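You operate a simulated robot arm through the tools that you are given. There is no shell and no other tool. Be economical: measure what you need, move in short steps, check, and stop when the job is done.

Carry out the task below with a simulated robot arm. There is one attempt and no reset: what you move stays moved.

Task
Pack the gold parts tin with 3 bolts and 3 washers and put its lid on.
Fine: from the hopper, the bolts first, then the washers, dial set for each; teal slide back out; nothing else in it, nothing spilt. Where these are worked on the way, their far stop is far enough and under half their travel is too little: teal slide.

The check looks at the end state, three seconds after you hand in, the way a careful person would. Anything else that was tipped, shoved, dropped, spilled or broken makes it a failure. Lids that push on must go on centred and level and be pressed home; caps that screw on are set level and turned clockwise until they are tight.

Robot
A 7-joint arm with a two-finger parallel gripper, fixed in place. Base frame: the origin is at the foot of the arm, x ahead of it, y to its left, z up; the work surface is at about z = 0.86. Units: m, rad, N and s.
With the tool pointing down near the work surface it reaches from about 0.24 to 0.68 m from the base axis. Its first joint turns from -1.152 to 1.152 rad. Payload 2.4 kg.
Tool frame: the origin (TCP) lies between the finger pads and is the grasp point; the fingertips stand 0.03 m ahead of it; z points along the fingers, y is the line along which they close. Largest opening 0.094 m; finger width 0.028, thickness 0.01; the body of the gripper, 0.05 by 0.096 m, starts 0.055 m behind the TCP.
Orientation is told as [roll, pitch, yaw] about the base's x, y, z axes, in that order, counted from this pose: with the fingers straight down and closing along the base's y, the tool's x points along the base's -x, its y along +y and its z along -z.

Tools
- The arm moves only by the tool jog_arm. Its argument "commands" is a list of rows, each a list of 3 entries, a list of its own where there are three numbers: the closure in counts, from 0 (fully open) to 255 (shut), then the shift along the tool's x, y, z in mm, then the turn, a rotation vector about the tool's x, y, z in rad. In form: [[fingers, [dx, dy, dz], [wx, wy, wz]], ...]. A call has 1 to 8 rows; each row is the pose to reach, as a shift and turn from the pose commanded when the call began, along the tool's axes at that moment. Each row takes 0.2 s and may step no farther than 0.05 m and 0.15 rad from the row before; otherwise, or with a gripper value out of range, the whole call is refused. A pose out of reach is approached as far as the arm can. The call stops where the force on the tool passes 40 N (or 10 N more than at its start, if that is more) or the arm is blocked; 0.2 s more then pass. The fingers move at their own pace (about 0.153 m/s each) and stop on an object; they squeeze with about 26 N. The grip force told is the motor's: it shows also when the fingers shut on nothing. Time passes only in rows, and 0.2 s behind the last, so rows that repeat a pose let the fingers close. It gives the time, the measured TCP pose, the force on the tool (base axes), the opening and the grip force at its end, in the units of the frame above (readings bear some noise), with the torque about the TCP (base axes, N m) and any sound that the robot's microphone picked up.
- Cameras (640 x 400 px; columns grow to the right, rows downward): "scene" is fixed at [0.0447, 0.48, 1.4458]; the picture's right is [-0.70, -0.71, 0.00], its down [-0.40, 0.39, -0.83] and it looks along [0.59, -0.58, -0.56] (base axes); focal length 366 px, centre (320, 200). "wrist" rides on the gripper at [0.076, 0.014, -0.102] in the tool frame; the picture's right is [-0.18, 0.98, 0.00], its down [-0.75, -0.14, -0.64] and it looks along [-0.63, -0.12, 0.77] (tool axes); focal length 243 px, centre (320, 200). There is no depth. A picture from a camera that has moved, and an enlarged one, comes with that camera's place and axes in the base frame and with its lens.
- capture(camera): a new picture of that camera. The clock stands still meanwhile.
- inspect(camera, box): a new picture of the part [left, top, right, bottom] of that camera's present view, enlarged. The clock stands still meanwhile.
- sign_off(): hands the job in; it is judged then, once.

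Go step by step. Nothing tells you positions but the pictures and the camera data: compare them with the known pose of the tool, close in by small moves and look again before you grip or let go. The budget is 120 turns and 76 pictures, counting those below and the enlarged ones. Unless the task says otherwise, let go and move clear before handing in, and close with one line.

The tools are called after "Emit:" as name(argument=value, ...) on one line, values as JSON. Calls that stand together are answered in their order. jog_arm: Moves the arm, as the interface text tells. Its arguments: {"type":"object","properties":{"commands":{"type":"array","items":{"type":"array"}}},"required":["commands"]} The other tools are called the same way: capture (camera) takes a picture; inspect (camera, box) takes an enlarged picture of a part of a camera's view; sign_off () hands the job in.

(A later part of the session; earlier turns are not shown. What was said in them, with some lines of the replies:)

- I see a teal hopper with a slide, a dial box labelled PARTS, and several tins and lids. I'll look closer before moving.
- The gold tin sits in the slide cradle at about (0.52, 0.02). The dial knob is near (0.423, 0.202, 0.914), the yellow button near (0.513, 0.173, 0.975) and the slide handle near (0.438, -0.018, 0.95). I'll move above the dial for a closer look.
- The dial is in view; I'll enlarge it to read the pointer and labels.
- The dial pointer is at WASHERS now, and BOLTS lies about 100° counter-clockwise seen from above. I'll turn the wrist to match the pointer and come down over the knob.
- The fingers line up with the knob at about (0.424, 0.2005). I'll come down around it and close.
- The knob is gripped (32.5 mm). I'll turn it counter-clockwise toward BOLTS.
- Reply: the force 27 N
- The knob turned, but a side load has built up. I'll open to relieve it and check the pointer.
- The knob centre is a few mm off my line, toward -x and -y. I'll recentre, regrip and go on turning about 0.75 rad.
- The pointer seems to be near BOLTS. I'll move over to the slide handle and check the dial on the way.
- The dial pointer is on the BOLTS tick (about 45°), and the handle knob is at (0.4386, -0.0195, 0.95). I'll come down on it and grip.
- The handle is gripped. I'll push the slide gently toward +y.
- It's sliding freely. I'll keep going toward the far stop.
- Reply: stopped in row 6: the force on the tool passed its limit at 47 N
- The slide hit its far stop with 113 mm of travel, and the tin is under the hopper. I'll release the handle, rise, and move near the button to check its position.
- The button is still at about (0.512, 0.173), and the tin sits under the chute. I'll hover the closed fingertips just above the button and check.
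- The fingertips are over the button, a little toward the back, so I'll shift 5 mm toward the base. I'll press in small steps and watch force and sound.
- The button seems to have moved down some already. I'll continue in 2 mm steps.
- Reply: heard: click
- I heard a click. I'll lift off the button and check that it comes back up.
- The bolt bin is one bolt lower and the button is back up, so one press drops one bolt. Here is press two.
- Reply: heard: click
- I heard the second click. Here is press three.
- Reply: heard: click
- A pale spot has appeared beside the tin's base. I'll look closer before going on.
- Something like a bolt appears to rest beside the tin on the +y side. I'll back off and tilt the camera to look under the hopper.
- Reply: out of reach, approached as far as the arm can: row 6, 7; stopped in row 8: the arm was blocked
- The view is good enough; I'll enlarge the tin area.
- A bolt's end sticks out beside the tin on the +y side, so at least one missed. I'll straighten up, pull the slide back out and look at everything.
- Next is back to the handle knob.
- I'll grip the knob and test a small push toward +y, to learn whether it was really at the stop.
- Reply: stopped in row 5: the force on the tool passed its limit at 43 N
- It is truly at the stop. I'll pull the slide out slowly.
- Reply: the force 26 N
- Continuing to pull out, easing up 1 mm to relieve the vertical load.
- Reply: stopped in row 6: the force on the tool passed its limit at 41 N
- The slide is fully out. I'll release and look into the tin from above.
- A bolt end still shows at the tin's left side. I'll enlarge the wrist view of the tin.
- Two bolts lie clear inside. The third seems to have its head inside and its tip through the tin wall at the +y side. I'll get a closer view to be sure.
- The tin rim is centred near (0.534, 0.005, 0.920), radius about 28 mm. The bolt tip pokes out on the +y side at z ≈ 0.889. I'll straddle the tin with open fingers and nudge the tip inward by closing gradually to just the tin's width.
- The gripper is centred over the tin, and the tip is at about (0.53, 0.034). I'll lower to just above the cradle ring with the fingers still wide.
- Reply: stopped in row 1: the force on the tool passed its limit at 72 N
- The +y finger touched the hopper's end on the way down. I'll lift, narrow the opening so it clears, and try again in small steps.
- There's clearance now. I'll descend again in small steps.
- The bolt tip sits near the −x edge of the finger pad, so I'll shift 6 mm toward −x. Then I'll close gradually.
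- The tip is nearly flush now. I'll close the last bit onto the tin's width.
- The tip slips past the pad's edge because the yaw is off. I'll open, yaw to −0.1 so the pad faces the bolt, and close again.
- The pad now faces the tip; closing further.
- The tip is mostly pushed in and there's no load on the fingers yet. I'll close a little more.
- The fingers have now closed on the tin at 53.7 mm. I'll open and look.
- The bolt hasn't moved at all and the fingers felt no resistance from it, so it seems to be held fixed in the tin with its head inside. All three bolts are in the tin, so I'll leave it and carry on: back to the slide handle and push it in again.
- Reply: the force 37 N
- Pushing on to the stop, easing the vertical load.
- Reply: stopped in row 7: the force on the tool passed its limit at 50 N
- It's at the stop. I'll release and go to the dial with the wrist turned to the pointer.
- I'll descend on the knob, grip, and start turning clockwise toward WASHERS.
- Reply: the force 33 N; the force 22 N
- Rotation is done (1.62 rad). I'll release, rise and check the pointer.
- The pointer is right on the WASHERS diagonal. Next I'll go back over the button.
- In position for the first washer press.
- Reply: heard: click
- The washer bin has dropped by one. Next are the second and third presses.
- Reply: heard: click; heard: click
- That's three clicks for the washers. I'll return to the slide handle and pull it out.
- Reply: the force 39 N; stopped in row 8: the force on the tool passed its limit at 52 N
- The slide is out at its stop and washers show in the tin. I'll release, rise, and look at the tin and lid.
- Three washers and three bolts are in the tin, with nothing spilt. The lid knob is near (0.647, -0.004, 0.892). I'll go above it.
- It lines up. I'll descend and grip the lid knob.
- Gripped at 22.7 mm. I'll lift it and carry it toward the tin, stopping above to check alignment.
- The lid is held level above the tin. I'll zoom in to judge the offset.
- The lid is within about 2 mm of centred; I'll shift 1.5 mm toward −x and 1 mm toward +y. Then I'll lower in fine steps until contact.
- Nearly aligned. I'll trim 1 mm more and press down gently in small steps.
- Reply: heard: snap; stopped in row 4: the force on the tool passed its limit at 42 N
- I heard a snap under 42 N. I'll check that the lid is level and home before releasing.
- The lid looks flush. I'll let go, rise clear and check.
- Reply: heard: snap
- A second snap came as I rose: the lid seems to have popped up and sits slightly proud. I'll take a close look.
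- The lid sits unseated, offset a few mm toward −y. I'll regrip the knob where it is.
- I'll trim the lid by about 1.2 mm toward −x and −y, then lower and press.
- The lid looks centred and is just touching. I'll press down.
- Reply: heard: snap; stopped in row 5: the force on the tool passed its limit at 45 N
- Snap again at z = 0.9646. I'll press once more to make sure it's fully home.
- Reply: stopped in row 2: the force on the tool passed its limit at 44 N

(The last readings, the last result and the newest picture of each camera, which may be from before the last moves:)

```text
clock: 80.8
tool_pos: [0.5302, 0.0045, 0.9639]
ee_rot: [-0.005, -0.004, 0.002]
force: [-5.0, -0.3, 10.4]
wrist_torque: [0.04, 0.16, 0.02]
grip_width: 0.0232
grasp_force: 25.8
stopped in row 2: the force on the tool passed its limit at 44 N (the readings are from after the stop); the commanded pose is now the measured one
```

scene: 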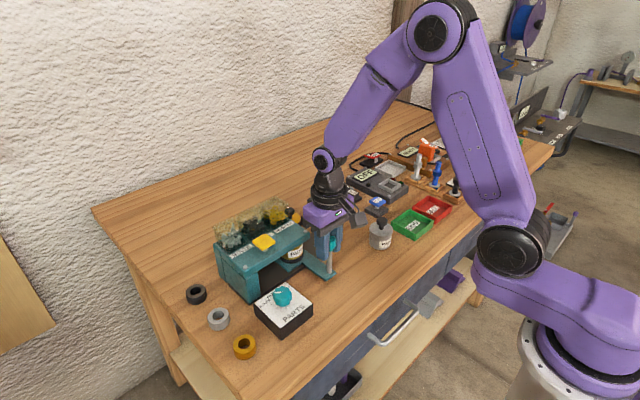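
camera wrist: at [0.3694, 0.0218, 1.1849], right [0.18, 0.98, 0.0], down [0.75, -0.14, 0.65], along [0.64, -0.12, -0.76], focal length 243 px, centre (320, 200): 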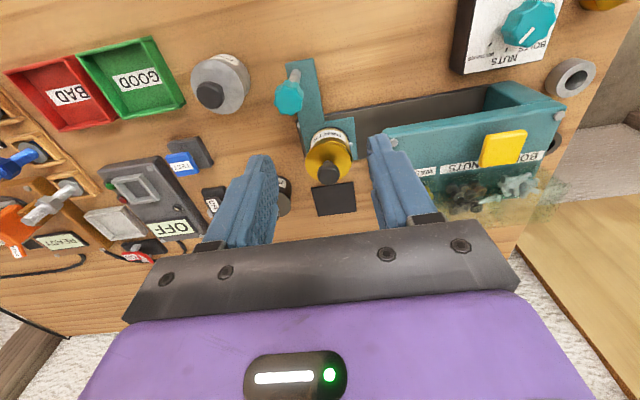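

It's firm and no longer moving. I'll open the fingers without lifting and listen.

Emit:
jog_arm(commands=[[180, [0, 0, 0], [0, 0, 0]], [150, [0, 0, 0], [0, 0, 0]], [150, [0, 0, 0], [0, 0, 0]]])

Emit:
inspect(camera="scene", box=[280, 180, 360, 250])

```text
clock: 81.5
tool_pos: [0.531, 0.004, 0.964]
ee_rot: [-0.006, -0.009, 0.0]
force: [1.0, -0.8, 7.8]
wrist_torque: [0.05, -0.03, 0.01]
grip_width: 0.0375
grasp_force: 0.1
```

```text
5.71 times, centred on (320, 215) of scene
camera zoom: at [0.0446, 0.48, 1.4458], right [-0.7, -0.71, 0.0], down [-0.4, 0.39, -0.83], along [0.59, -0.58, -0.56], focal length 2090 px, centre (320, 114)
```

zoom: 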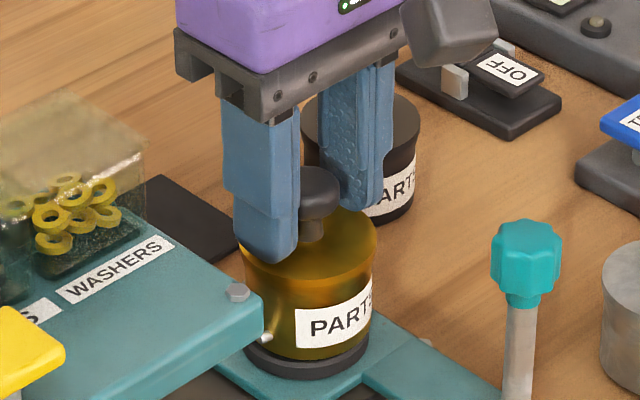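

The fingertips are resting lightly on the lid top and pressing the slide down a little. I'll rise slowly so the slide doesn't spring back.

Emit:
jog_arm(commands=[[150, [0, 0, -0.5], [0, 0, 0]], [150, [0, 0, -1], [0, 0, 0]], [150, [0, 0, -1.5], [0, 0, 0]], [150, [0, 0, -2], [0, 0, 0]], [150, [0, 0, -2.5], [0, 0, 0]], [150, [0, 0, -3], [0, 0, 0]], [150, [0, 0, -4], [0, 0, 0]], [150, [0, 0, -5], [0, 0, 0]]])

Emit:
inspect(camera="scene", box=[280, 180, 360, 250])

```text
clock: 83.3
tool_pos: [0.5291, 0.0039, 0.9683]
ee_rot: [-0.005, -0.005, 0.0]
force: [0.9, -0.1, 0.9]
wrist_torque: [0.0, 0.01, -0.02]
grip_width: 0.0386
grasp_force: 0.2
```

```text
5.71 times, centred on (320, 215) of scene
camera zoom: at [0.0447, 0.48, 1.4458], right [-0.7, -0.71, 0.0], down [-0.4, 0.39, -0.83], along [0.59, -0.58, -0.56], focal length 2090 px, centre (320, 114)
```

zoom: 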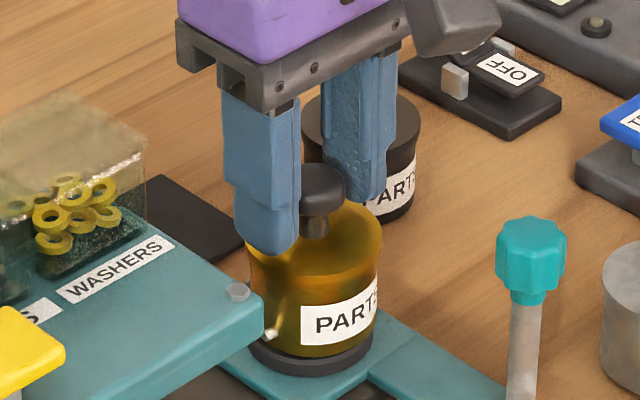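

The lid is flush with no second snap, and the slide has come back to level. I'll rise straight up and clear.

Emit:
jog_arm(commands=[[120, [0, 0, -2], [0, 0, 0]], [120, [0, 0, -15], [0, 0, 0]], [120, [0, 0, -50], [0, 0, 0]], [120, [0, 0, -95], [0, 0, 0]], [120, [40, 0, -115], [0, 0, 0]], [120, [85, 0, -125], [0, 0, 0]]])

Emit:
inspect(camera="scene", box=[260, 170, 370, 260])

Emit:
inspect(camera="wrist", box=[270, 70, 400, 200])

```text
clock: 84.8
tool_pos: [0.4446, 0.0019, 1.0947]
ee_rot: [-0.004, -0.005, 0.0]
force: [-1.0, 0.7, -0.3]
wrist_torque: [0.01, -0.02, 0.01]
grip_width: 0.0496
grasp_force: 0.1
```

```text
4.44 times, centred on (315, 215) of scene
camera zoom: at [0.0447, 0.48, 1.4458], right [-0.7, -0.71, 0.0], down [-0.4, 0.39, -0.83], along [0.59, -0.58, -0.56], focal length 1625 px, centre (342, 133)
```

zoom: 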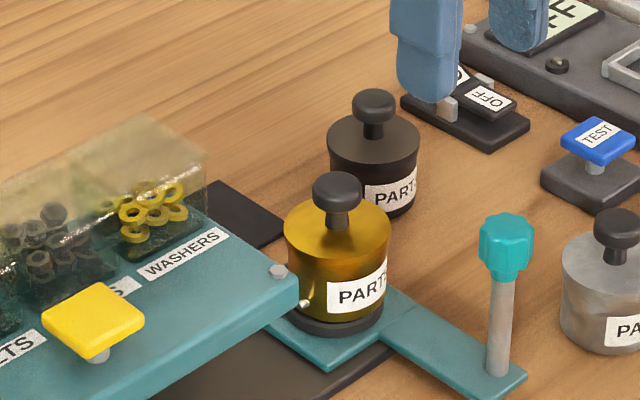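

```text
3.08 times, centred on (335, 135) of wrist
camera zoom: at [0.3669, 0.0175, 1.1963], right [0.18, 0.98, 0.0], down [0.75, -0.14, 0.65], along [0.64, -0.12, -0.76], focal length 746 px, centre (274, 400)
```

zoom: 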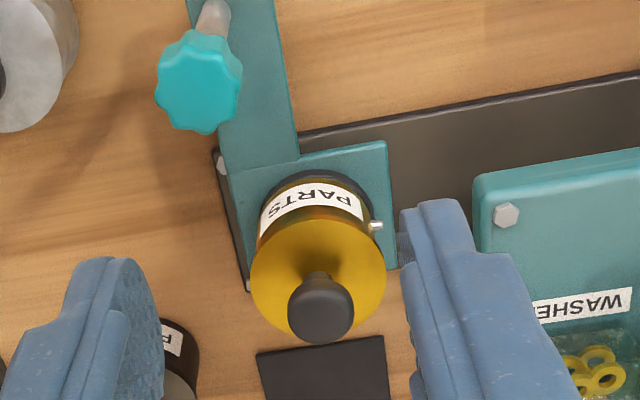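

The lid is level and flush like the other tins', the slide is out and the arm is clear. I'm handing in.

Emit:
sign_off()

```text
The job is handed in.
```

The gold tin was filled from the hopper with 3 bolts, then 3 washers, with the dial set for each. The lid is snapped on flush (it popped off once and I reseated it) and the teal slide is back out. One bolt's tip pokes about 5 mm through the tin wall on the +y side, and I couldn't push it in.
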